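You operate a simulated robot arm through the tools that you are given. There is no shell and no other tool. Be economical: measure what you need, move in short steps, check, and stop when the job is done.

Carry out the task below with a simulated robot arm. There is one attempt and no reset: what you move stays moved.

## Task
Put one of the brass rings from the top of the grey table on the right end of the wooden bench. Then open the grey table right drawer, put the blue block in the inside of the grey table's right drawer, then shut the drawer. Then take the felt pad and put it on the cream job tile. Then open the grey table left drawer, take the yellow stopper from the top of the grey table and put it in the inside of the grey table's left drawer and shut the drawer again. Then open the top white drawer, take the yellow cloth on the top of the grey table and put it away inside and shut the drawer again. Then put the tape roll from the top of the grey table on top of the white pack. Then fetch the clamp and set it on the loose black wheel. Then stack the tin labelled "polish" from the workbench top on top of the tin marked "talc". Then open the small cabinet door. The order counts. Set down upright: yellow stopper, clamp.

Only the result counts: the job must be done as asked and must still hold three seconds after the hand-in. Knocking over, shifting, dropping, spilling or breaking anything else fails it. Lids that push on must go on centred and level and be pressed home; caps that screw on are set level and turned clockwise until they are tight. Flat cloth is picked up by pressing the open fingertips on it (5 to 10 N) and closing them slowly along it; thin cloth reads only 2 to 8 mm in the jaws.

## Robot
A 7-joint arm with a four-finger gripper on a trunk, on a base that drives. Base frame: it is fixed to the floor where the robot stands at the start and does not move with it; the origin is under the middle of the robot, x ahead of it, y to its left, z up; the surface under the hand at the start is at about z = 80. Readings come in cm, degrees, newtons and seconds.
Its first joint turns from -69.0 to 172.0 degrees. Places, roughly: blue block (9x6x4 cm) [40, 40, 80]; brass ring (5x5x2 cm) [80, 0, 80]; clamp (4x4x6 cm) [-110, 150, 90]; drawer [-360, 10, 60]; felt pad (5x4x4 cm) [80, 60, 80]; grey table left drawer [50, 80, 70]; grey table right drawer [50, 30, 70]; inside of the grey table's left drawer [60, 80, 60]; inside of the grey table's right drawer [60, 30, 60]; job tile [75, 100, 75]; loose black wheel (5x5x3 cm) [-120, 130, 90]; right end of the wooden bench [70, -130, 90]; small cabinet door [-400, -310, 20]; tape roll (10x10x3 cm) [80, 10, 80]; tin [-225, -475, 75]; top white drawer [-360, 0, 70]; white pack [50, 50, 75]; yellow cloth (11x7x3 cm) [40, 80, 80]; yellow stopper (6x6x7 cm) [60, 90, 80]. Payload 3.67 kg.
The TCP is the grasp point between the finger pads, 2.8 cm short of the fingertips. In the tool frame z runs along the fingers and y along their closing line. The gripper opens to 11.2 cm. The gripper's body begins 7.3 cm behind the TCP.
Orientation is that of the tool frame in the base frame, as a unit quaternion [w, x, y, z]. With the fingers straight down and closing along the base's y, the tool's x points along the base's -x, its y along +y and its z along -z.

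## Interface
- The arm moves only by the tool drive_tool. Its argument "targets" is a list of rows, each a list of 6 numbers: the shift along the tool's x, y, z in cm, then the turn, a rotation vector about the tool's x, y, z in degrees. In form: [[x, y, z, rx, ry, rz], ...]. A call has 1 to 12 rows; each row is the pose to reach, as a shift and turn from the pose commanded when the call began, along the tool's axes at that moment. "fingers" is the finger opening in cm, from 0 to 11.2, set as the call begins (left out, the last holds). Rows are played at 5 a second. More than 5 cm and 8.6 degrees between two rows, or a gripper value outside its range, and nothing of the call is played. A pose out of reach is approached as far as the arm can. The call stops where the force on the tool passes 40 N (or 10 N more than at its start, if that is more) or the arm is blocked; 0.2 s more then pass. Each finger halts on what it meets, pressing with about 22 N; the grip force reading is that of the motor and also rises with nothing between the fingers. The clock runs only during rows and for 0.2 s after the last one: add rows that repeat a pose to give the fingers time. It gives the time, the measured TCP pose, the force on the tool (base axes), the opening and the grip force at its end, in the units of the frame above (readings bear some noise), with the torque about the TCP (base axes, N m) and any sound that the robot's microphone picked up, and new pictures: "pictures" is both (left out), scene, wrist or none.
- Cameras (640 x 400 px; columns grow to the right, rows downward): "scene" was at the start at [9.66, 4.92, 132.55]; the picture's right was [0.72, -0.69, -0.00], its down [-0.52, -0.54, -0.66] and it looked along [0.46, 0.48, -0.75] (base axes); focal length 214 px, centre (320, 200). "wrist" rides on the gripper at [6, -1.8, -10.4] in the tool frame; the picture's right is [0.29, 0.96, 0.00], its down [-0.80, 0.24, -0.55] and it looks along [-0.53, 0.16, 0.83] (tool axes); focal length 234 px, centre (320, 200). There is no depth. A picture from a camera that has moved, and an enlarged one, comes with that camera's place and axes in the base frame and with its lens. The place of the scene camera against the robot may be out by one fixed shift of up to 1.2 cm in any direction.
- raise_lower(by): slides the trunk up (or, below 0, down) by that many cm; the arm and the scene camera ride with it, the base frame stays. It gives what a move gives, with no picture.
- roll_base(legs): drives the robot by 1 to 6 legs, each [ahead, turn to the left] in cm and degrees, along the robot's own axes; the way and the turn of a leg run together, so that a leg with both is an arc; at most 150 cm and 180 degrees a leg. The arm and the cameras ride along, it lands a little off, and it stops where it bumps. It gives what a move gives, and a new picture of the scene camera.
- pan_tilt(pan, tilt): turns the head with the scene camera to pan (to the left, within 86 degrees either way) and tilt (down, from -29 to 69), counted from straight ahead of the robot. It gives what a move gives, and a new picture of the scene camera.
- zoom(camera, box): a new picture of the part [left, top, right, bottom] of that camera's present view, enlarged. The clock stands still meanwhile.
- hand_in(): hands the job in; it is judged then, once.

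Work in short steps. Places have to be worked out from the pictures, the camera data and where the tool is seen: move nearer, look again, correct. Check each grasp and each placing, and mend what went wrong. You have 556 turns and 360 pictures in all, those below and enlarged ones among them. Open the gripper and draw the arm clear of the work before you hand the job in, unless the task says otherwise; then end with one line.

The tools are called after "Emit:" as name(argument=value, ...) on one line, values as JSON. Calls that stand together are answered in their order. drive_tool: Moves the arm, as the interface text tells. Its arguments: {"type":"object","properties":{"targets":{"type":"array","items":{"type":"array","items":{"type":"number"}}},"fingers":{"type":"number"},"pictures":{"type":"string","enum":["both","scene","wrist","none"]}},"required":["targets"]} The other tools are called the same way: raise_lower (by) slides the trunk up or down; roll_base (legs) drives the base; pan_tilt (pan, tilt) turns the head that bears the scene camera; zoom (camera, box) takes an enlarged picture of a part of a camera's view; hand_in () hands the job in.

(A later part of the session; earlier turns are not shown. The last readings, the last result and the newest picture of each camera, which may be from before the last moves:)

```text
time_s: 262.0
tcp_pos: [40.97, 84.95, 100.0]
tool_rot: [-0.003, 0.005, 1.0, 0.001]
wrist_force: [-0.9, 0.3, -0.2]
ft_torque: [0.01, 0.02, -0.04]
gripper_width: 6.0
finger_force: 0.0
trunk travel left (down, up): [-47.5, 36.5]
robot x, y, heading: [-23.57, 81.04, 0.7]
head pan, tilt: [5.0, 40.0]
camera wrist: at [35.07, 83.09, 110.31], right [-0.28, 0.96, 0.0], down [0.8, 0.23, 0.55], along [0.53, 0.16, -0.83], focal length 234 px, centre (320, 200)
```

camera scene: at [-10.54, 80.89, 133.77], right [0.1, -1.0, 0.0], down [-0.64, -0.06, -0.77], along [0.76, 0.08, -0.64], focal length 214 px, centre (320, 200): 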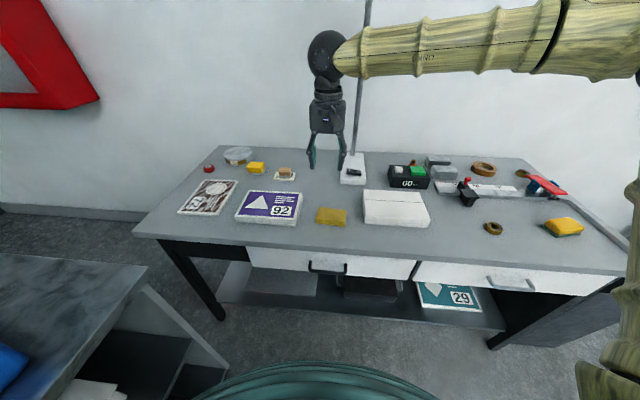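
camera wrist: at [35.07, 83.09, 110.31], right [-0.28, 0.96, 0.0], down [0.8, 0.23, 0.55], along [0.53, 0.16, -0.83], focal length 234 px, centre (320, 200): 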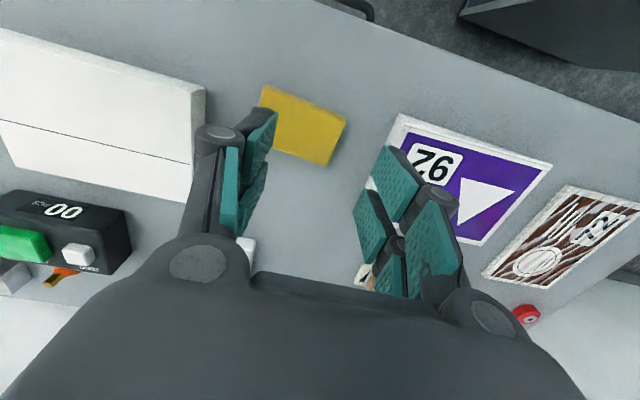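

Emit:
zoom(camera="wrist", box=[230, 60, 370, 190])

Emit:
zoom(camera="scene", box=[280, 180, 380, 250])

```text
3.08 times, centred on (300, 125) of wrist
camera zoom: at [35.07, 83.09, 110.31], right [-0.28, 0.96, 0.0], down [0.8, 0.23, 0.55], along [0.53, 0.16, -0.83], focal length 720 px, centre (382, 431)
```

zoom: 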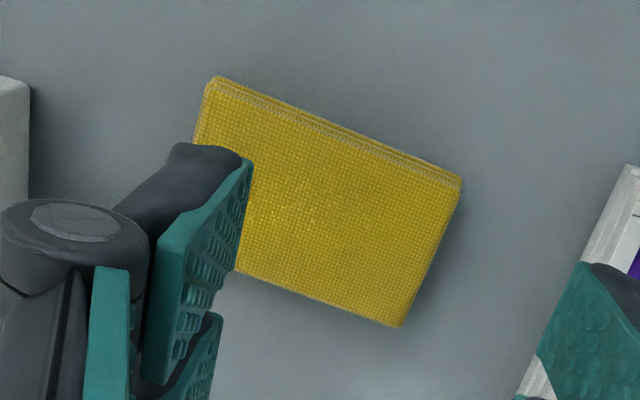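

```text
5.71 times, centred on (330, 215) of scene
camera zoom: at [-10.64, 80.9, 133.78], right [0.1, -1.0, 0.0], down [-0.64, -0.06, -0.77], along [0.76, 0.07, -0.64], focal length 1226 px, centre (263, 114)
```

zoom: 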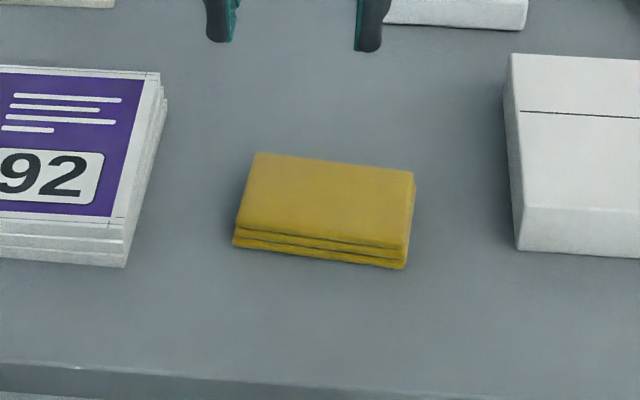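

It's a thick folded cloth, about 10×6.5 cm, centred at about (43.9, 83.1) and turned about 3.5°. I'll rotate the gripper about 93.5° to close across the short side.

Emit:
drive_tool(targets=[[0, 0, 0, 0, 0, 8.5], [0, 0, 0, 0, 0, 17], [-1, -1, 0, 0, 0, 25.5], [-2, -1.8, 0, 0, 0, 34], [-2.9, -1.85, 0, 0, 0, 42.5], [-2.9, -1.85, 0, 0, 0, 51], [-2.9, -1.85, 0, 0, 0, 59.5], [-2.9, -1.85, 1, 0, 0, 68], [-2.9, -1.85, 2, 0, 0, 76.5], [-2.9, -1.85, 3, 0, 0, 85], [-2.9, -1.85, 4, 0, 0, 93.5], [-2.9, -1.85, 4, 0, 0, 93.5]], fingers=9.5, pictures="wrist")

```text
time_s: 264.6
tcp_pos: [43.75, 82.98, 95.79]
tool_rot: [-0.003, 0.733, 0.681, -0.001]
wrist_force: [-0.6, 0.1, -0.1]
ft_torque: [0.02, -0.01, 0.01]
gripper_width: 9.49
finger_force: 0.0
trunk travel left (down, up): [-47.5, 36.5]
robot x, y, heading: [-23.49, 80.73, 0.3]
head pan, tilt: [5.0, 40.0]
camera wrist: at [42.52, 89.04, 106.19], right [0.98, 0.22, 0.0], down [0.18, -0.81, 0.55], along [0.12, -0.54, -0.83], focal length 234 px, centre (320, 200)
```

wrist: 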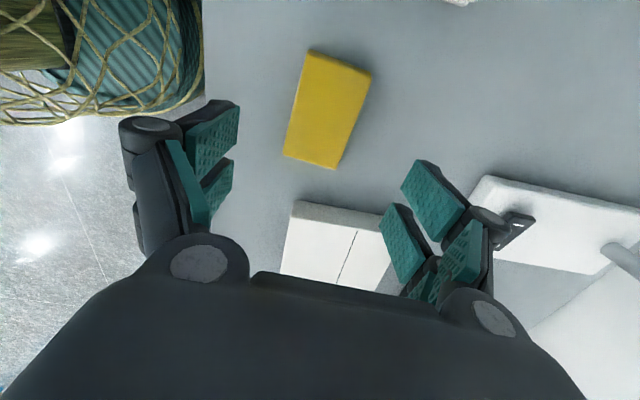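

Emit:
drive_tool(targets=[[0.2, 0.5, 4, 0, 0, 0], [0.2, 0.5, 8, 0, 0, 0], [0.2, 0.5, 11, 0, 0, 0], [0.2, 0.5, 12.5, 0, 0, 0], [0.2, 0.5, 12.5, 0, 0, 0]], pictures="wrist")

```text
time_s: 265.8
tcp_pos: [44.29, 83.21, 83.36]
tool_rot: [-0.003, 0.731, 0.682, -0.002]
wrist_force: [0.6, -0.3, -1.0]
ft_torque: [0.0, 0.01, -0.01]
gripper_width: 9.49
finger_force: 0.0
trunk travel left (down, up): [-47.5, 36.5]
robot x, y, heading: [-23.36, 80.6, 0.7]
head pan, tilt: [5.0, 40.0]
camera wrist: at [42.98, 89.21, 93.71], right [0.98, 0.22, 0.0], down [0.19, -0.81, 0.55], along [0.12, -0.54, -0.83], focal length 234 px, centre (320, 200)
```

wrist: 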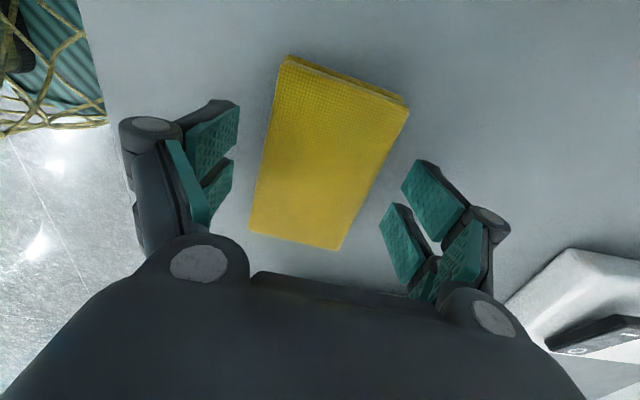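

Emit:
drive_tool(targets=[[0, 0, 0.2, 0, 0, 0], [0, 0, 0.2, 0, 0, 0], [0, 0, 0.2, 0, 0, 0], [0, 0, 0.2, 0, 0, 0], [0, 0, -3, 0, 0, 0], [0, 0, -7, 0, 0, 0], [0, 0, -11, 0, 0, 0], [0, 0, -15, 0, 0, 0], [0, 0, -19, 0, 0, 0], [0, 0, -22, 0, 0, 0]], fingers=3, pictures="both")

```text
time_s: 268.0
tcp_pos: [44.26, 83.03, 105.5]
tool_rot: [-0.003, 0.732, 0.682, -0.001]
wrist_force: [0.6, 0.3, -0.7]
ft_torque: [0.01, -0.03, 0.01]
gripper_width: 6.56
finger_force: 22.7
trunk travel left (down, up): [-47.5, 36.5]
robot x, y, heading: [-23.7, 80.72, 0.5]
head pan, tilt: [5.0, 40.0]
camera scene: at [-10.67, 80.91, 133.78], right [0.1, -1.0, 0.0], down [-0.64, -0.06, -0.77], along [0.76, 0.07, -0.64], focal length 214 px, centre (320, 200)
camera wrist: at [43.02, 89.14, 115.88], right [0.98, 0.22, 0.0], down [0.19, -0.81, 0.55], along [0.12, -0.54, -0.83], focal length 234 px, centre (320, 200)
```

scene: 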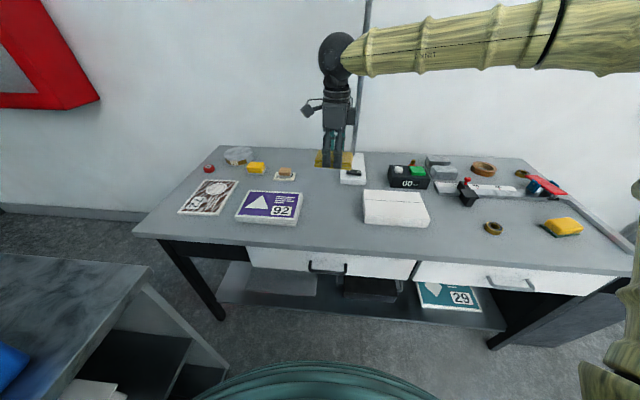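
wrist: 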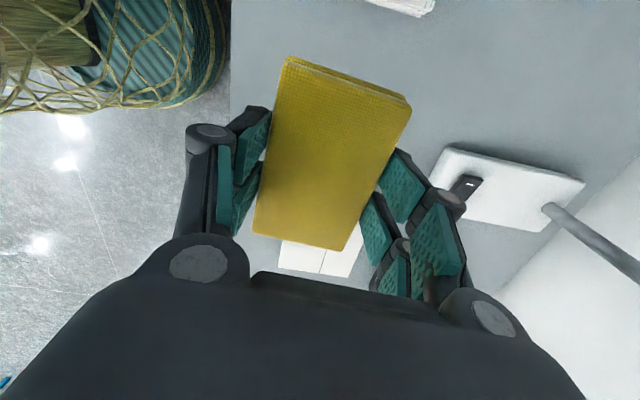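

The cloth is held at 6.6 cm. I'll drive it to the white drawer.

Emit:
roll_base(legs=[[-35, 0], [0, -90.5], [150, 0], [37, 0], [0, -90], [150, 0]])

```text
time_s: 294.1
tcp_pos: [-278.25, -104.61, 105.56]
tool_rot: [0.001, -0.668, 0.744, -0.002]
wrist_force: [0.1, 0.1, -0.2]
ft_torque: [0.02, 0.0, 0.02]
gripper_width: 6.53
finger_force: 21.5
trunk travel left (down, up): [-47.5, 36.5]
robot x, y, heading: [-210.58, -104.91, 178.5]
head pan, tilt: [5.0, 40.0]
camera scene: at [-224.92, -105.79, 133.78], right [-0.06, 1.0, 0.0], down [0.64, 0.04, -0.77], along [-0.76, -0.05, -0.64], focal length 214 px, centre (320, 200)
```

scene: 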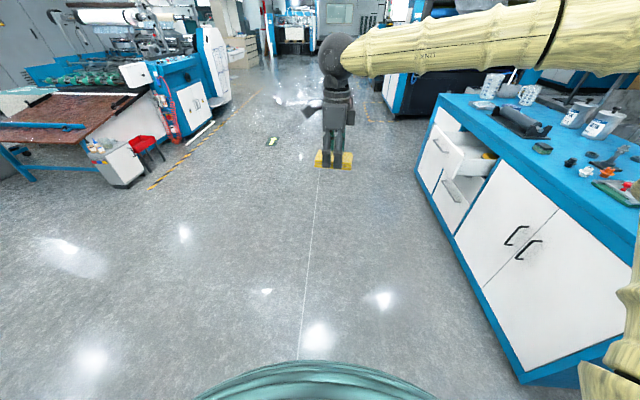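

Emit:
roll_base(legs=[[0, 1.5], [142, 0], [0, -90]])

Emit:
drive_tool(targets=[[0, 0, 0, 0, 0, 0]], pictures="wrist")

```text
time_s: 305.3
tcp_pos: [-353.16, -36.99, 105.52]
tool_rot: [0.0, 0.042, 0.999, -0.003]
wrist_force: [0.3, -0.5, -1.3]
ft_torque: [-0.02, 0.05, 0.0]
gripper_width: 6.54
finger_force: 22.3
trunk travel left (down, up): [-47.5, 36.5]
robot x, y, heading: [-351.63, -104.64, 90.0]
head pan, tilt: [5.0, 40.0]
camera scene: at [-353.12, -91.92, 133.78], right [1.0, 0.09, 0.0], down [0.05, -0.64, -0.77], along [-0.07, 0.76, -0.64], focal length 214 px, centre (320, 200)
```

scene: 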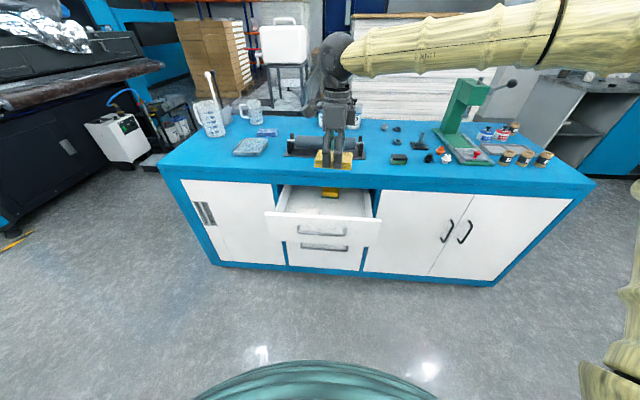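

```text
time_s: 305.7
tcp_pos: [-353.09, -37.07, 105.45]
tool_rot: [-0.001, 0.042, 0.999, -0.003]
wrist_force: [0.4, 0.0, -1.1]
ft_torque: [-0.04, 0.06, -0.02]
gripper_width: 6.52
finger_force: 22.1
trunk travel left (down, up): [-47.5, 36.5]
robot x, y, heading: [-351.73, -104.56, 89.9]
head pan, tilt: [5.0, 40.0]
camera wrist: at [-359.18, -38.26, 115.81], right [-0.21, 0.98, -0.01], down [0.82, 0.18, 0.55], along [0.54, 0.11, -0.83], focal length 234 px, centre (320, 200)
```

wrist: 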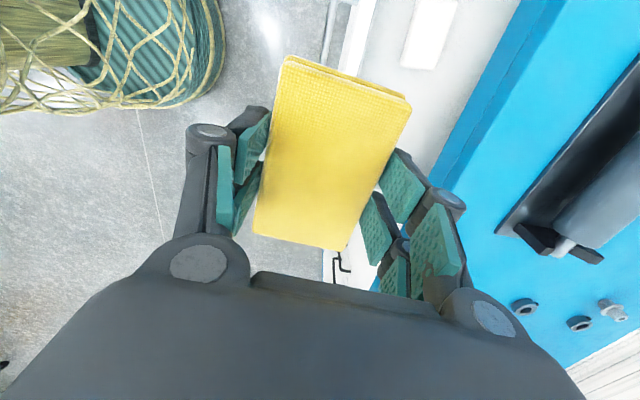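

The drawer interior runs y −33 to −17 and x −374 to −336, with a white card at x≈−364. I'll square the tool and move over the clear area at (−349, −25.3).

Emit:
drive_tool(targets=[[-1, 3.5, 0, 0, 0, -1.5], [-2, 7.5, 0, 0, 0, -3], [-3, 11, 0, 0, 0, -4.8], [-3.1, 11.8, 4, 0, 0, -4.8], [-3.1, 11.8, 8, 0, 0, -4.8], [-3.1, 11.8, 12, 0, 0, -4.8], [-3.1, 11.8, 12, 0, 0, -4.8]])

```text
time_s: 307.3
tcp_pos: [-349.19, -25.63, 93.43]
tool_rot: [-0.001, 0.0, 1.0, -0.003]
wrist_force: [-0.2, 0.1, -0.9]
ft_torque: [0.02, 0.01, -0.01]
gripper_width: 6.56
finger_force: 21.8
trunk travel left (down, up): [-47.5, 36.5]
robot x, y, heading: [-351.82, -104.78, 90.0]
head pan, tilt: [5.0, 40.0]
camera scene: at [-353.18, -91.94, 133.79], right [1.0, 0.09, 0.0], down [0.05, -0.64, -0.77], along [-0.07, 0.76, -0.64], focal length 214 px, centre (320, 200)
camera wrist: at [-355.05, -27.31, 103.79], right [-0.29, 0.96, 0.0], down [0.8, 0.24, 0.55], along [0.53, 0.16, -0.83], focal length 234 px, centre (320, 200)
```

scene: 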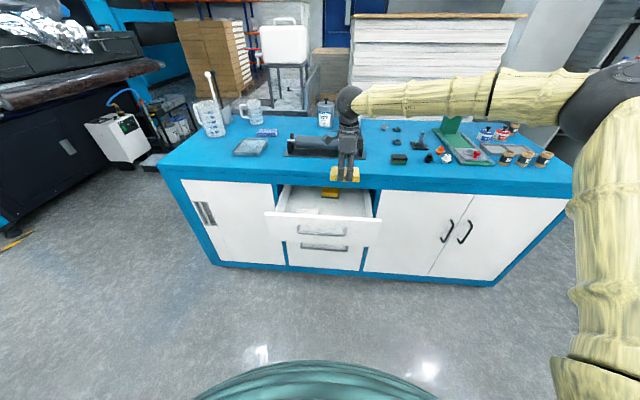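
wrist: 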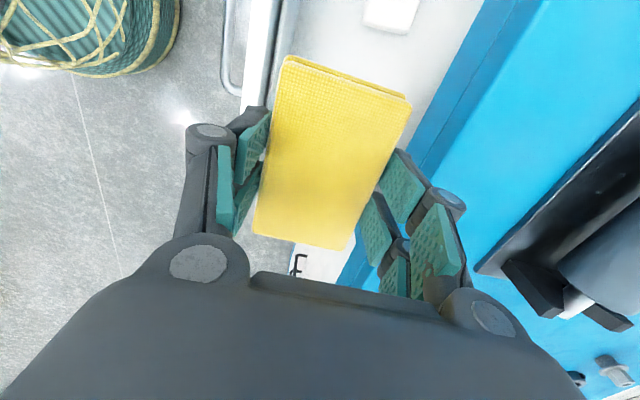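

The opening runs y≈−31 to −13, so I'll shift to y=−23 and descend partway.

Emit:
drive_tool(targets=[[-0.5, 2.6, 2, 0, 0, 0], [-0.5, 2.6, 6, 0, 0, 0], [-0.5, 2.6, 10, 0, 0, 0], [-0.5, 2.6, 13, 0, 0, 0], [-0.5, 2.6, 15, 0, 0, 0]])

```text
time_s: 308.5
tcp_pos: [-348.63, -23.06, 78.25]
tool_rot: [-0.001, 0.0, 1.0, -0.003]
wrist_force: [-0.8, 1.1, -0.8]
ft_torque: [0.03, -0.01, -0.01]
gripper_width: 6.56
finger_force: 21.9
trunk travel left (down, up): [-47.5, 36.5]
robot x, y, heading: [-351.54, -104.72, 89.9]
head pan, tilt: [5.0, 40.0]
camera scene: at [-353.14, -91.88, 133.78], right [1.0, 0.09, 0.0], down [0.05, -0.64, -0.77], along [-0.07, 0.76, -0.64], focal length 214 px, centre (320, 200)
camera wrist: at [-354.63, -24.79, 88.68], right [-0.29, 0.96, 0.0], down [0.8, 0.24, 0.55], along [0.53, 0.15, -0.83], focal length 234 px, centre (320, 200)
```

scene: 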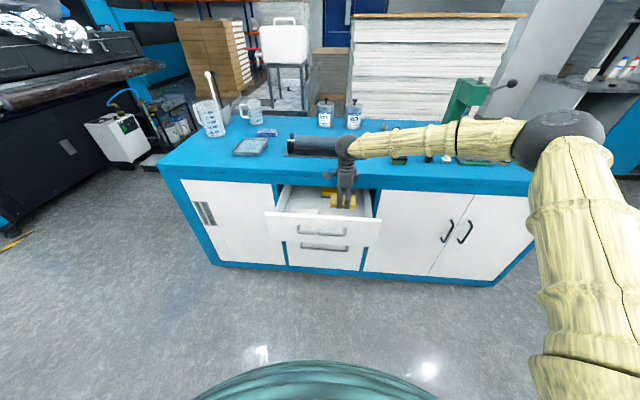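
wrist: 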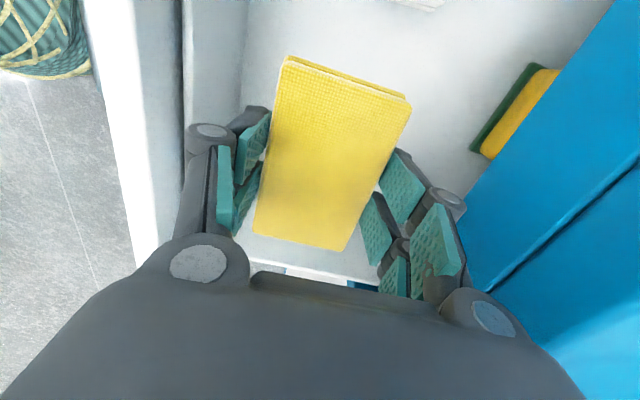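

Emit:
drive_tool(targets=[[0, 0, 3, 0, 0, 0], [0, 0, 5, 0, 0, 0], [0, 0, 6, 0, 0, 0], [0, 0, 7, 0, 0, 0], [0, 0, 7.6, 0, 0, 0], [0, 0, 8.2, 0, 0, 0], [0, 0, 8.8, 0, 0, 0], [0, 0, 9.4, 0, 0, 0], [0, 0, 10, 0, 0, 0], [0, 0, 10.6, 0, 0, 0]])

```text
time_s: 310.7
tcp_pos: [-348.72, -23.06, 67.87]
tool_rot: [-0.001, 0.0, 1.0, -0.003]
wrist_force: [1.1, 0.7, 0.6]
ft_torque: [-0.01, -0.02, 0.0]
gripper_width: 6.55
finger_force: 22.1
trunk travel left (down, up): [-47.5, 36.5]
robot x, y, heading: [-351.46, -104.86, 90.1]
head pan, tilt: [5.0, 40.0]
camera scene: at [-353.15, -91.89, 133.78], right [1.0, 0.09, 0.0], down [0.05, -0.64, -0.77], along [-0.07, 0.76, -0.64], focal length 214 px, centre (320, 200)
camera wrist: at [-354.61, -24.87, 78.11], right [-0.29, 0.96, 0.0], down [0.8, 0.24, 0.55], along [0.53, 0.16, -0.83], focal length 234 px, centre (320, 200)
```

scene: 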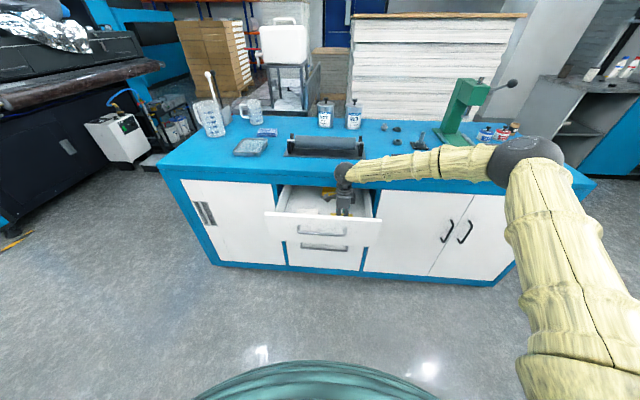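
wrist: 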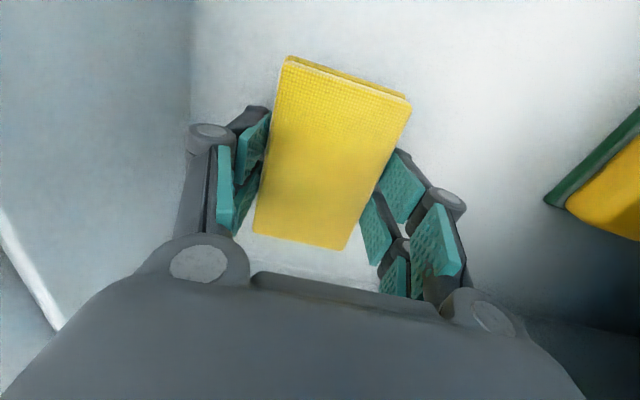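

Emit:
drive_tool(targets=[[0, 0, 0.5, 0, 0, 0], [0, 0, 1, 0, 0, 0], [0, 0, 1.5, 0, 0, 0], [0, 0, 2, 0, 0, 0], [0, 0, 2.5, 0, 0, 0], [0, 0, 3, 0, 0, 0], [0, 0, 3.5, 0, 0, 0]], pictures="wrist")

```text
time_s: 312.1
tcp_pos: [-348.74, -22.89, 65.72]
tool_rot: [-0.002, 0.001, 1.0, 0.001]
wrist_force: [3.6, 2.1, 20.5]
ft_torque: [-0.73, -0.53, 0.24]
gripper_width: 6.55
finger_force: 22.2
trunk travel left (down, up): [-47.5, 36.5]
robot x, y, heading: [-351.75, -104.63, 90.0]
head pan, tilt: [5.0, 40.0]
stopped in row 6: the force on the tool passed its limit at 45 N (the readings are from after the stop); the commanded pose is now the measured one
camera wrist: at [-354.59, -24.63, 76.07], right [-0.29, 0.96, 0.0], down [0.8, 0.24, 0.55], along [0.53, 0.16, -0.83], focal length 234 px, centre (320, 200)
```

wrist: 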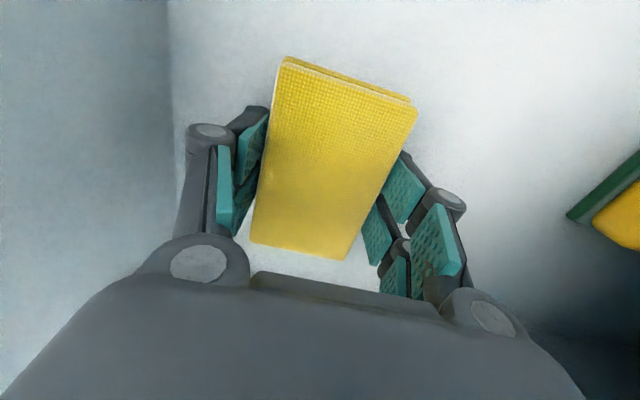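

The cloth is on the drawer floor. I'll release it and rise.

Emit:
drive_tool(targets=[[0, 0, 0, 0, 0, 0], [0, 0, 0, 0, 0, 0], [0, 0, -2, 0, 0, 0], [0, 0, -6, 0, 0, 0], [0, 0, -10, 0, 0, 0], [0, 0, -14, 0, 0, 0], [0, 0, -18, 0, 0, 0], [0, 0, -22, 0, 0, 0], [0, 0, -26, 0, 0, 0], [0, 0, -30, 0, 0, 0], [0, 0, -34, 0, 0, 0], [0, 0, -38, 0, 0, 0]], fingers=8.5)

```text
time_s: 314.6
tcp_pos: [-348.56, -23.0, 103.74]
tool_rot: [-0.002, 0.0, 1.0, 0.0]
wrist_force: [-0.3, 0.0, 0.4]
ft_torque: [0.02, -0.01, 0.03]
gripper_width: 8.52
finger_force: 0.0
trunk travel left (down, up): [-47.5, 36.5]
robot x, y, heading: [-352.23, -104.68, 90.0]
head pan, tilt: [5.0, 40.0]
camera scene: at [-353.19, -91.98, 133.78], right [1.0, 0.09, 0.0], down [0.06, -0.64, -0.77], along [-0.07, 0.76, -0.64], focal length 214 px, centre (320, 200)
camera wrist: at [-354.46, -24.71, 113.97], right [-0.29, 0.96, 0.0], down [0.8, 0.24, 0.55], along [0.53, 0.16, -0.83], focal length 234 px, centre (320, 200)
```

scene: 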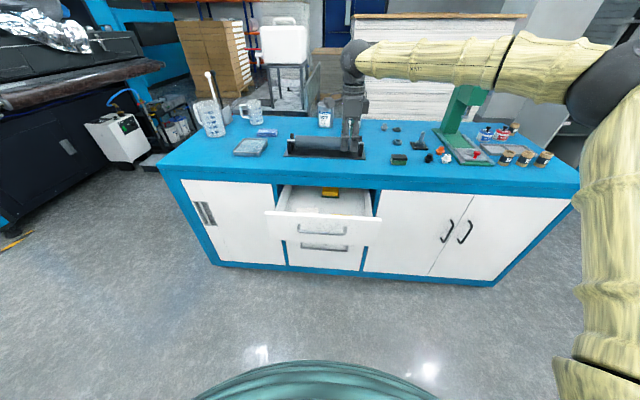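
wrist: 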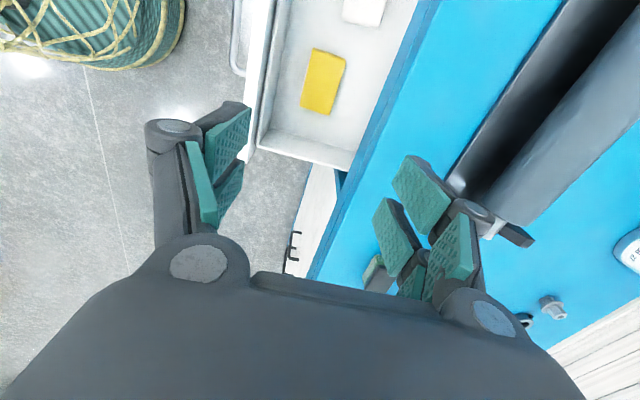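

The cloth lies in the drawer. I'll turn the tool horizontal to push the drawer shut.

Emit:
drive_tool(targets=[[0, -2, 0, -8.4, 0, 0], [0, -4, 0, -16.8, 0, 0], [0.5, -6, 0, -25.2, 0, 0], [1, -8, 0, -33.6, 0, 0], [2, -10, 0, -42, 0, 0], [3, -12, 0, -50.4, 0, 0], [4, -14, 0, -58.8, 0, 0], [5, -16, 0, -67.2, 0, 0], [6, -17, 0, -75.6, 0, 0], [7, -18, 0, -84, 0, 0], [8, -18, 0, -90, 0, 0], [8, -18, 0, -90, 0, 0]], fingers=6, pictures="none")

```text
time_s: 317.2
tcp_pos: [-356.55, -40.95, 103.61]
tool_rot: [0.0, 0.002, 0.707, 0.707]
wrist_force: [-0.4, -0.6, -0.3]
ft_torque: [-0.01, -0.01, 0.02]
gripper_width: 5.99
finger_force: 0.0
trunk travel left (down, up): [-47.5, 36.5]
robot x, y, heading: [-351.64, -104.88, 90.1]
head pan, tilt: [5.0, 40.0]
```

Emit:
drive_tool(targets=[[0, -2, -3, 0, 0, 0], [0.3, -5, -5.5, 0, 0, 0], [0.3, -9, -6, 0, 0, 0], [0.5, -13, -6, 0, 0, 0], [0.5, -17, -6, 0, 0, 0], [0.5, -21, -6, 0, 0, 0], [0.5, -25, -6, 0, 0, 0], [0.5, -29, -6, 0, 0, 0], [0.5, -31.7, -6, 0, 0, 0], [0.5, -31.7, -6, 0, 0, 0]], pictures="wrist")

```text
time_s: 319.4
tcp_pos: [-357.15, -46.96, 71.76]
tool_rot: [0.0, 0.002, 0.708, 0.706]
wrist_force: [-0.7, -0.1, 0.0]
ft_torque: [-0.03, 0.02, 0.02]
gripper_width: 5.99
finger_force: 0.1
trunk travel left (down, up): [-47.5, 36.5]
robot x, y, heading: [-351.61, -105.03, 89.9]
head pan, tilt: [5.0, 40.0]
camera wrist: at [-363.21, -57.33, 69.87], right [-0.28, 0.0, 0.96], down [0.8, -0.55, 0.24], along [0.53, 0.83, 0.16], focal length 234 px, centre (320, 200)
```

wrist: 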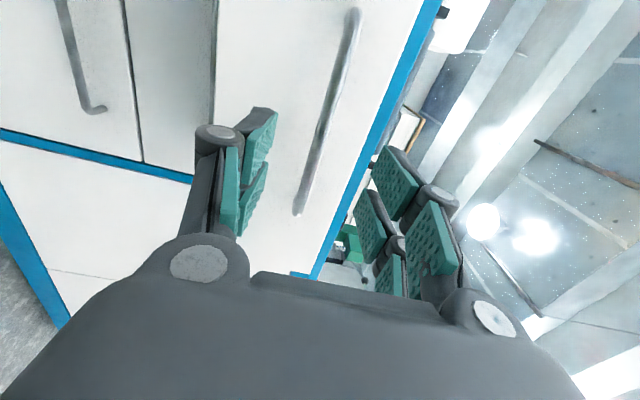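

Emit:
drive_tool(targets=[[0, 0.2, 3, 0, 0, 0], [0, 0.2, 6, 0, 0, 0], [0, 0.2, 8, 0, 0, 0], [0, 0.2, 10, 0, 0, 0], [0, 0.2, 12, 0, 0, 0], [0, 0.2, 14, 0, 0, 0], [0, 0.2, 16, 0, 0, 0], [0, 0.2, 18, 0, 0, 0], [0, 0.2, 20, 0, 0, 0], [0, 0.2, 22, 0, 0, 0], [0, 0.2, 24, 0, 0, 0], [0, 0.2, 26, 0, 0, 0]], pictures="none")

Emit:
drive_tool(targets=[[0, 0, 0.8, 0, 0, 0], [0, 0, 1.6, 0, 0, 0], [0, 0, 2.4, 0, 0, 0], [0, 0, 3.2, 0, 0, 0], [0, 0, 4, 0, 0, 0], [0, 0, 4.8, 0, 0, 0], [0, 0, 5.6, 0, 0, 0]], pictures="both")

```text
time_s: 322.1
tcp_pos: [-357.16, -20.96, 71.75]
tool_rot: [0.0, 0.002, 0.708, 0.706]
wrist_force: [-0.3, 0.4, -1.1]
ft_torque: [0.0, -0.01, -0.01]
gripper_width: 5.98
finger_force: 0.0
trunk travel left (down, up): [-47.5, 36.5]
robot x, y, heading: [-351.55, -104.49, 90.1]
head pan, tilt: [5.0, 40.0]
```

```text
time_s: 323.4
tcp_pos: [-357.39, -17.23, 72.3]
tool_rot: [-0.002, 0.0, 0.707, 0.707]
wrist_force: [-0.6, -9.4, 6.4]
ft_torque: [-0.49, -0.01, -0.02]
gripper_width: 3.12
finger_force: 20.9
trunk travel left (down, up): [-47.5, 36.5]
robot x, y, heading: [-351.47, -105.06, 90.0]
head pan, tilt: [5.0, 40.0]
stopped in row 6: the force on the tool passed its limit at 57 N (the readings are from after the stop); the commanded pose is now the measured one
camera scene: at [-353.11, -92.59, 133.91], right [1.0, 0.08, 0.0], down [0.05, -0.64, -0.77], along [-0.07, 0.77, -0.64], focal length 214 px, centre (320, 200)
camera wrist: at [-363.23, -27.64, 70.39], right [-0.28, 0.0, 0.96], down [0.8, -0.55, 0.24], along [0.53, 0.83, 0.16], focal length 234 px, centre (320, 200)
```

scene: 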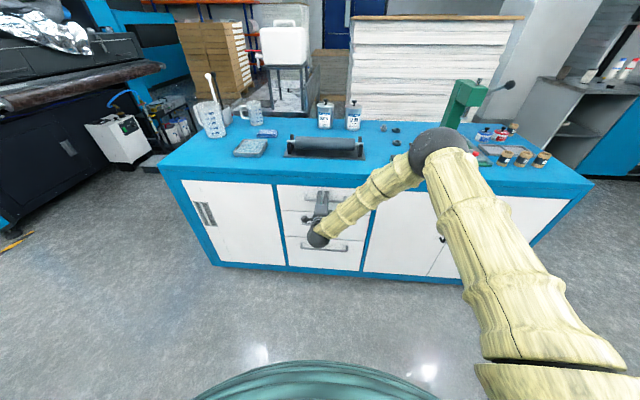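
wrist: 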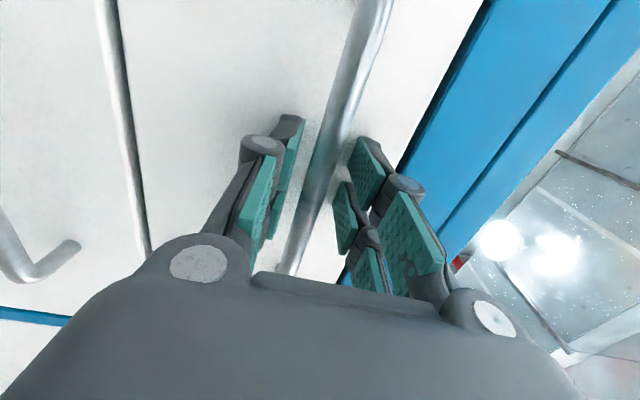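

The white drawer is shut. I'll retreat, raise and turn the tool down for the tape roll.

Emit:
drive_tool(targets=[[0, 0, -0.5, 0, 0, 0], [0, 0, -3, 0, 0, 0], [0, 0, -7, 0, 0, 0], [0, 0, -11, 0, 0, 0], [0, 0, -15, 0, 0, 0], [0, 4, -17, 0, 0, 0], [0, 8, -19, 0, 0, 0], [0, 12, -21, 0, 0, 0], [0, 16, -22, 0, 0, 0], [0, 20, -22, 0, 0, 0], [0, 24, -22, 0, 0, 0], [0, 28, -22, 0, 0, 0]], fingers=6, pictures="none")

Emit:
drive_tool(targets=[[0, 0, 0, 8.4, 0, 0], [0, 1, 0, 16.8, 0, 0], [0, 2, 0, 25.2, 0, 0], [0, 3, 0, 33.6, 0, 0], [0, 4, 0, 42, 0, 0], [0, 4, 0, 50.4, 0, 0], [0, 4, 0, 58.8, 0, 0], [0, 4, 0, 67.2, 0, 0], [0, 4, 0, 75.6, 0, 0], [0, 4, 0, 84, 0, 0], [0, 4, 0, 90, 0, 0]], pictures="scene")

```text
time_s: 326.0
tcp_pos: [-357.16, -38.51, 99.84]
tool_rot: [0.0, 0.0, 0.71, 0.705]
wrist_force: [-0.7, 0.2, -1.3]
ft_torque: [0.0, 0.01, -0.03]
gripper_width: 5.99
finger_force: 0.1
trunk travel left (down, up): [-47.5, 36.5]
robot x, y, heading: [-351.58, -104.88, 89.9]
head pan, tilt: [5.0, 40.0]
```

```text
time_s: 328.4
tcp_pos: [-357.04, -38.46, 103.88]
tool_rot: [-0.002, 0.0, 1.0, -0.004]
wrist_force: [0.4, -0.1, -0.2]
ft_torque: [-0.01, 0.0, 0.01]
gripper_width: 5.99
finger_force: 0.2
trunk travel left (down, up): [-47.5, 36.5]
robot x, y, heading: [-352.05, -104.45, 90.1]
head pan, tilt: [5.0, 40.0]
camera scene: at [-353.15, -91.9, 133.77], right [1.0, 0.08, 0.0], down [0.05, -0.64, -0.77], along [-0.07, 0.76, -0.64], focal length 214 px, centre (320, 200)
```

scene: 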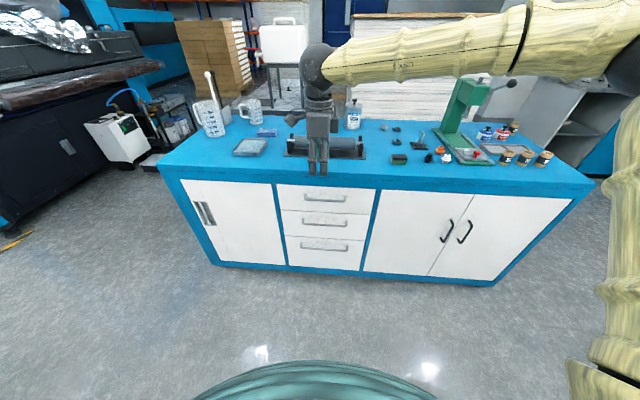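

Emit:
roll_base(legs=[[0, -90], [150, 0], [150, 0], [0, 90], [132, 0], [0, -90]])

```text
time_s: 360.6
tcp_pos: [14.84, 35.17, 103.7]
tool_rot: [-0.004, 0.706, 0.708, -0.001]
wrist_force: [-0.4, 0.3, -0.7]
ft_torque: [0.02, 0.04, 0.0]
gripper_width: 5.99
finger_force: 0.0
trunk travel left (down, up): [-47.5, 36.5]
robot x, y, heading: [-51.2, 29.8, -0.0]
head pan, tilt: [5.0, 40.0]
camera scene: at [-38.65, 29.61, 133.78], right [0.09, -1.0, 0.0], down [-0.64, -0.06, -0.77], along [0.76, 0.07, -0.64], focal length 214 px, centre (320, 200)
```

scene: 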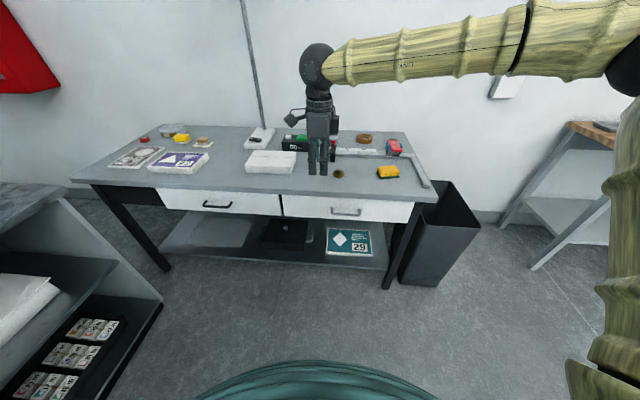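

Emit:
roll_base(legs=[[45, 0]])

Emit:
drive_tool(targets=[[-4.5, 2, 0, 0, 0, 0], [-9, 4, 0, 0, 0, 0], [-13.5, 6, 0, 0, 0, 0], [-18, 8, 0, 0, 0, 0], [-22.5, 10, 0, 0, 0, 0], [-22.5, 10, 0, 0, 0, 0]])

```text
time_s: 363.3
tcp_pos: [59.76, 35.19, 103.66]
tool_rot: [-0.003, 0.707, 0.708, -0.002]
wrist_force: [-0.2, 0.5, -0.2]
ft_torque: [-0.03, 0.01, 0.0]
gripper_width: 5.99
finger_force: 0.0
trunk travel left (down, up): [-47.5, 36.5]
robot x, y, heading: [-6.32, 29.63, 0.1]
head pan, tilt: [5.0, 40.0]
camera scene: at [6.43, 29.6, 133.77], right [0.09, -1.0, 0.0], down [-0.64, -0.06, -0.77], along [0.76, 0.07, -0.64], focal length 214 px, centre (320, 200)
```

scene: 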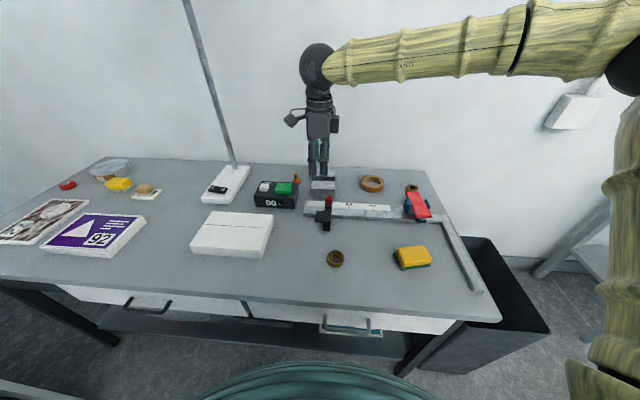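

```text
time_s: 364.7
tcp_pos: [70.09, 12.61, 103.72]
tool_rot: [-0.004, 0.707, 0.707, -0.002]
wrist_force: [0.5, 0.8, 1.1]
ft_torque: [-0.02, 0.04, -0.01]
gripper_width: 6.0
finger_force: 0.1
trunk travel left (down, up): [-47.5, 36.5]
robot x, y, heading: [-6.41, 29.42, 0.0]
head pan, tilt: [5.0, 40.0]
camera scene: at [6.33, 29.67, 133.79], right [0.09, -1.0, 0.0], down [-0.64, -0.06, -0.77], along [0.76, 0.07, -0.64], focal length 214 px, centre (320, 200)
camera wrist: at [68.38, 18.57, 113.99], right [0.96, 0.29, -0.01], down [0.25, -0.8, 0.55], along [0.16, -0.53, -0.83], focal length 234 px, centre (320, 200)
```

scene: 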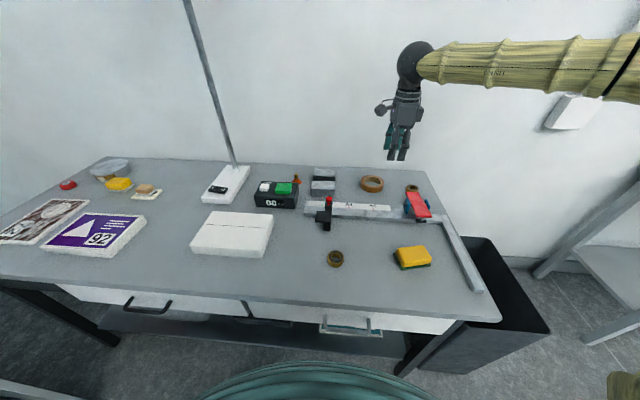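
wrist: 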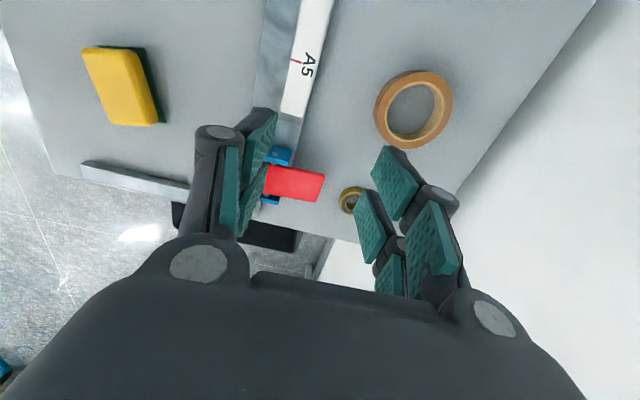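

The tape roll is centred at about (81.7, 15.2). I'll grip its near rim wall, with one finger in the hole, at x≈77.4.

Emit:
drive_tool(targets=[[1, 3, 2, 0, 0, 0], [2, 6, 5, 0, 0, 0], [2.6, 7.3, 9, 0, 0, 0], [2.6, 7.3, 12, 0, 0, 0], [2.6, 7.3, 12, 0, 0, 0]], fingers=5, pictures="wrist")

```text
time_s: 365.9
tcp_pos: [77.04, 15.27, 91.72]
tool_rot: [-0.004, 0.706, 0.708, -0.001]
wrist_force: [-0.1, 1.0, 0.8]
ft_torque: [-0.01, 0.02, 0.03]
gripper_width: 4.99
finger_force: 0.1
trunk travel left (down, up): [-47.5, 36.5]
robot x, y, heading: [-6.64, 29.34, 0.1]
head pan, tilt: [5.0, 40.0]
camera wrist: at [75.46, 21.2, 101.95], right [0.96, 0.29, -0.01], down [0.25, -0.8, 0.55], along [0.16, -0.53, -0.84], focal length 234 px, centre (320, 200)
```

wrist: 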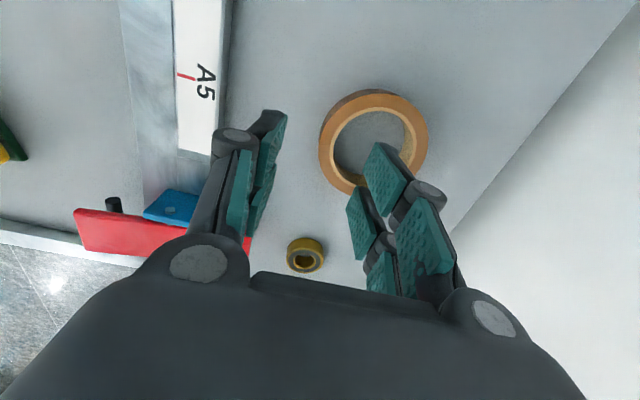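

Emit:
drive_tool(targets=[[0.6, 0.85, 2, 0, 0, 0], [0.6, 0.85, 5, 0, 0, 0], [0.6, 0.85, 7, 0, 0, 0], [0.6, 0.85, 8.4, 0, 0, 0], [0.6, 0.85, 8.4, 0, 0, 0]], fingers=4.6, pictures="wrist")

```text
time_s: 366.9
tcp_pos: [78.38, 15.78, 84.64]
tool_rot: [0.0, 0.708, 0.706, 0.006]
wrist_force: [4.4, 0.4, 14.0]
ft_torque: [0.39, -0.43, -0.05]
gripper_width: 5.45
finger_force: 4.1
trunk travel left (down, up): [-47.5, 36.5]
robot x, y, heading: [-6.3, 29.52, -0.4]
head pan, tilt: [5.0, 40.0]
stopped in row 4: the force on the tool passed its limit at 45 N (the readings are from after the stop); the commanded pose is now the measured one
camera wrist: at [76.55, 21.75, 94.89], right [0.96, 0.29, 0.01], down [0.23, -0.8, 0.55], along [0.17, -0.52, -0.84], focal length 234 px, centre (320, 200)
```

wrist: 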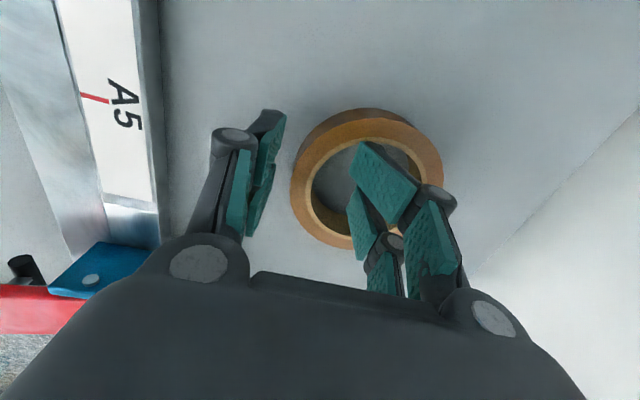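

The inner finger met something, possibly a solid core or the rim. I'll rise and grip the full 9 cm diameter instead.

Emit:
drive_tool(targets=[[0, 0, -2, 0, 0, 0], [0, 0, -5, 0, 0, 0], [0, 0, -8, 0, 0, 0], [0, 1.5, -10, 0, 0, 0], [0, 3, -11, 0, 0, 0], [0, 3, -11, 0, 0, 0]], fingers=11.1, pictures="both")

```text
time_s: 368.3
tcp_pos: [81.22, 15.63, 95.48]
tool_rot: [-0.002, 0.706, 0.708, 0.004]
wrist_force: [0.3, -1.1, 0.3]
ft_torque: [0.01, 0.0, 0.04]
gripper_width: 11.08
finger_force: 0.0
trunk travel left (down, up): [-47.5, 36.5]
robot x, y, heading: [-6.37, 29.78, -0.1]
head pan, tilt: [5.0, 40.0]
camera scene: at [6.37, 29.57, 133.78], right [0.09, -1.0, 0.0], down [-0.64, -0.05, -0.77], along [0.76, 0.07, -0.64], focal length 214 px, centre (320, 200)
camera wrist: at [79.44, 21.66, 105.69], right [0.96, 0.29, 0.01], down [0.24, -0.8, 0.55], along [0.16, -0.52, -0.84], focal length 234 px, centre (320, 200)
```

scene: 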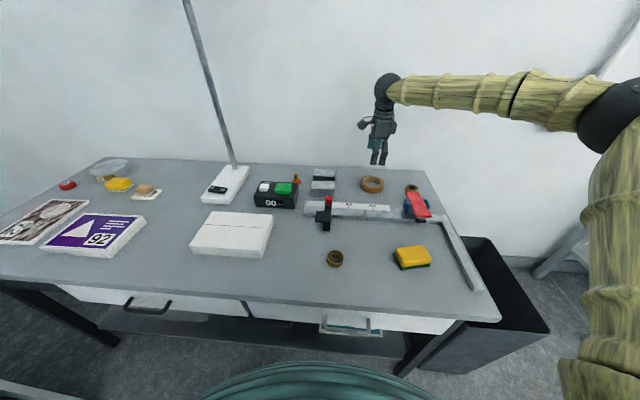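
wrist: 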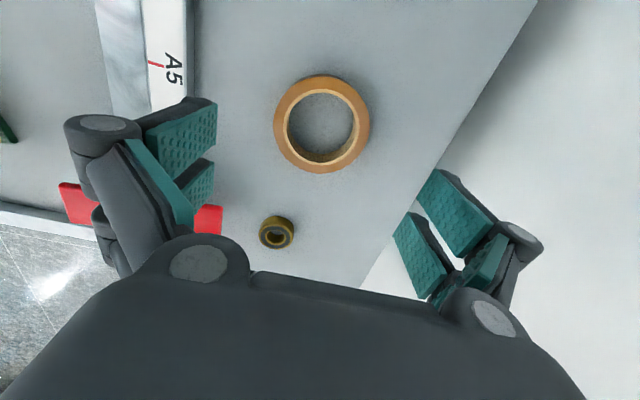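

Emit:
drive_tool(targets=[[0.1, 0.25, 4, 0, 0, 0], [0.1, 0.25, 8, 0, 0, 0], [0.1, 0.25, 10, 0, 0, 0], [0.1, 0.25, 11.2, 0, 0, 0], [0.1, 0.25, 12.2, 0, 0, 0], [0.1, 0.25, 12.2, 0, 0, 0]], pictures="wrist")

```text
time_s: 369.7
tcp_pos: [81.47, 15.84, 83.16]
tool_rot: [-0.001, 0.707, 0.707, 0.005]
wrist_force: [0.2, 0.0, -0.1]
ft_torque: [0.0, 0.0, 0.04]
gripper_width: 11.1
finger_force: 0.1
trunk travel left (down, up): [-47.5, 36.5]
robot x, y, heading: [-6.08, 29.62, -0.2]
head pan, tilt: [5.0, 40.0]
camera wrist: at [79.72, 21.86, 93.42], right [0.96, 0.29, 0.01], down [0.24, -0.8, 0.55], along [0.16, -0.52, -0.84], focal length 234 px, centre (320, 200)
```

wrist: 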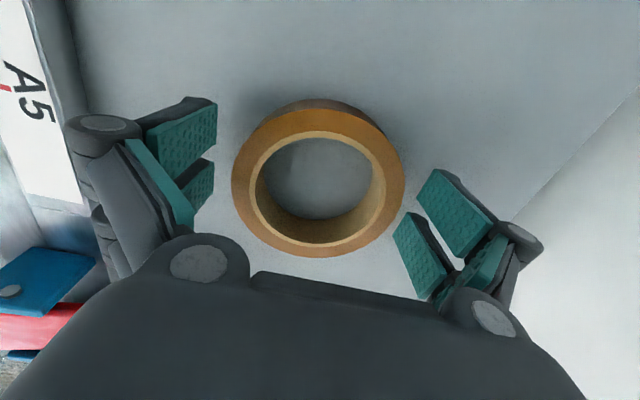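

Straddling the roll cleanly; I'll close on it and lift.

Emit:
drive_tool(targets=[[0, 0, 0, 0, 0, 0], [0, 0, 0, 0, 0, 0], [0, 0, 0, 0, 0, 0], [0, 0, -1, 0, 0, 0], [0, 0, -5, 0, 0, 0], [0, 0, -9, 0, 0, 0], [0, 0, -13, 0, 0, 0], [0, 0, -17, 0, 0, 0]], fingers=7.5, pictures="wrist")

```text
time_s: 371.5
tcp_pos: [81.29, 15.78, 100.23]
tool_rot: [0.0, 0.708, 0.706, 0.005]
wrist_force: [-0.4, -0.2, -0.6]
ft_torque: [-0.01, -0.01, 0.01]
gripper_width: 9.31
finger_force: 21.9
trunk travel left (down, up): [-47.5, 36.5]
robot x, y, heading: [-5.99, 29.59, 0.1]
head pan, tilt: [5.0, 40.0]
camera wrist: at [79.6, 21.74, 110.48], right [0.96, 0.29, 0.01], down [0.24, -0.8, 0.55], along [0.16, -0.52, -0.84], focal length 234 px, centre (320, 200)
```

wrist: 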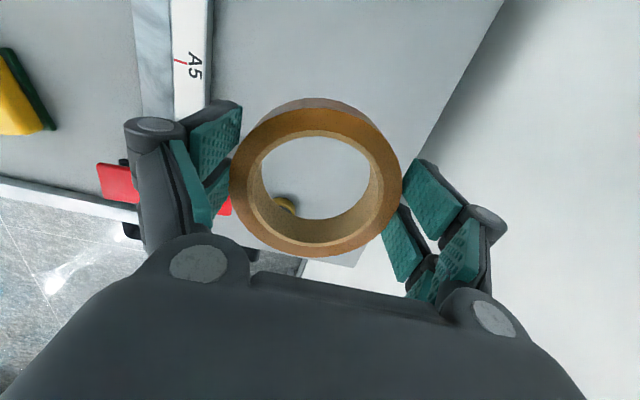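

The roll is held at 9.3 cm. I'll carry it over to the white pack.

Emit:
drive_tool(targets=[[3.6, -2.8, 0, 0, 0, 0], [7.2, -5.5, 0, 0, 0, 0], [10.8, -8.3, 0, 0, 0, 0], [14.4, -11, 0, 0, 0, 0], [18, -13.8, 0, 0, 0, 0], [21.6, -16.5, 0, 0, 0, 0], [25.2, -19.3, 0, 0, 0, 0], [28.8, -22, 0, 0, 0, 0], [32.4, -24.8, 0, 0, 0, 0], [36, -27.5, 0, 0, 0, 0], [39.6, -30.3, 0, 0, 0, 0], [42.5, -32.5, 0, 0, 0, 0]])

```text
time_s: 374.1
tcp_pos: [48.89, 58.46, 100.25]
tool_rot: [-0.001, 0.708, 0.706, 0.004]
wrist_force: [-0.2, -0.3, 0.1]
ft_torque: [0.0, -0.06, -0.02]
gripper_width: 9.28
finger_force: 22.1
trunk travel left (down, up): [-47.5, 36.5]
robot x, y, heading: [-6.31, 29.53, 0.0]
head pan, tilt: [5.0, 40.0]
camera scene: at [6.35, 29.71, 133.78], right [0.09, -1.0, 0.0], down [-0.64, -0.06, -0.77], along [0.76, 0.07, -0.64], focal length 214 px, centre (320, 200)
camera wrist: at [47.25, 64.41, 110.62], right [0.96, 0.29, 0.01], down [0.24, -0.8, 0.55], along [0.16, -0.53, -0.84], focal length 234 px, centre (320, 200)
```

scene: 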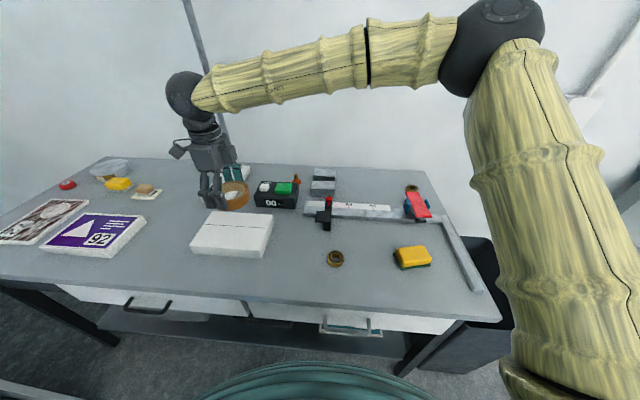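
wrist: 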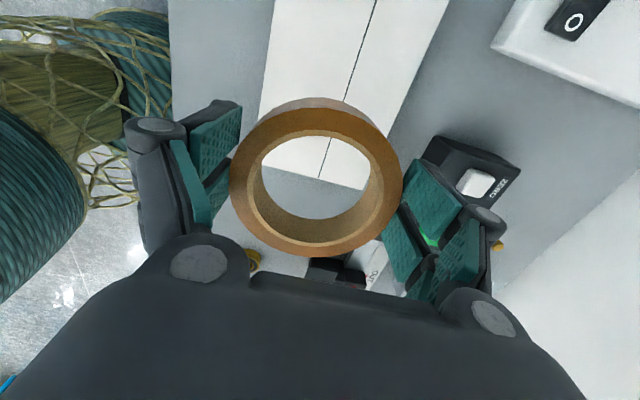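

The pack is centred at about (49.5, 60.8). I'll adjust and lower the roll.

Emit:
drive_tool(targets=[[2.1, 0.6, 2, 0, 0, 0], [2.1, 0.6, 6, 0, 0, 0], [2.1, 0.6, 9.5, 0, 0, 0], [2.1, 0.6, 11, 0, 0, 0], [2.1, 0.6, 11.5, 0, 0, 0], [2.1, 0.6, 12, 0, 0, 0], [2.1, 0.6, 12.5, 0, 0, 0], [2.1, 0.6, 13, 0, 0, 0], [2.1, 0.6, 13.5, 0, 0, 0]], pictures="wrist")

```text
time_s: 376.1
tcp_pos: [49.75, 60.61, 87.04]
tool_rot: [-0.001, 0.708, 0.707, 0.005]
wrist_force: [1.5, 0.7, 12.8]
ft_torque: [-0.12, 0.04, -0.2]
gripper_width: 9.3
finger_force: 22.0
trunk travel left (down, up): [-47.5, 36.5]
robot x, y, heading: [-6.16, 29.61, -0.1]
head pan, tilt: [5.0, 40.0]
camera wrist: at [47.83, 66.48, 97.33], right [0.96, 0.29, 0.01], down [0.24, -0.8, 0.55], along [0.16, -0.52, -0.84], focal length 234 px, centre (320, 200)
```

wrist: 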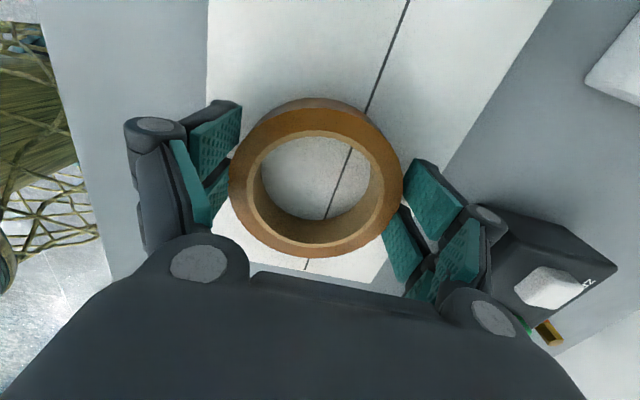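

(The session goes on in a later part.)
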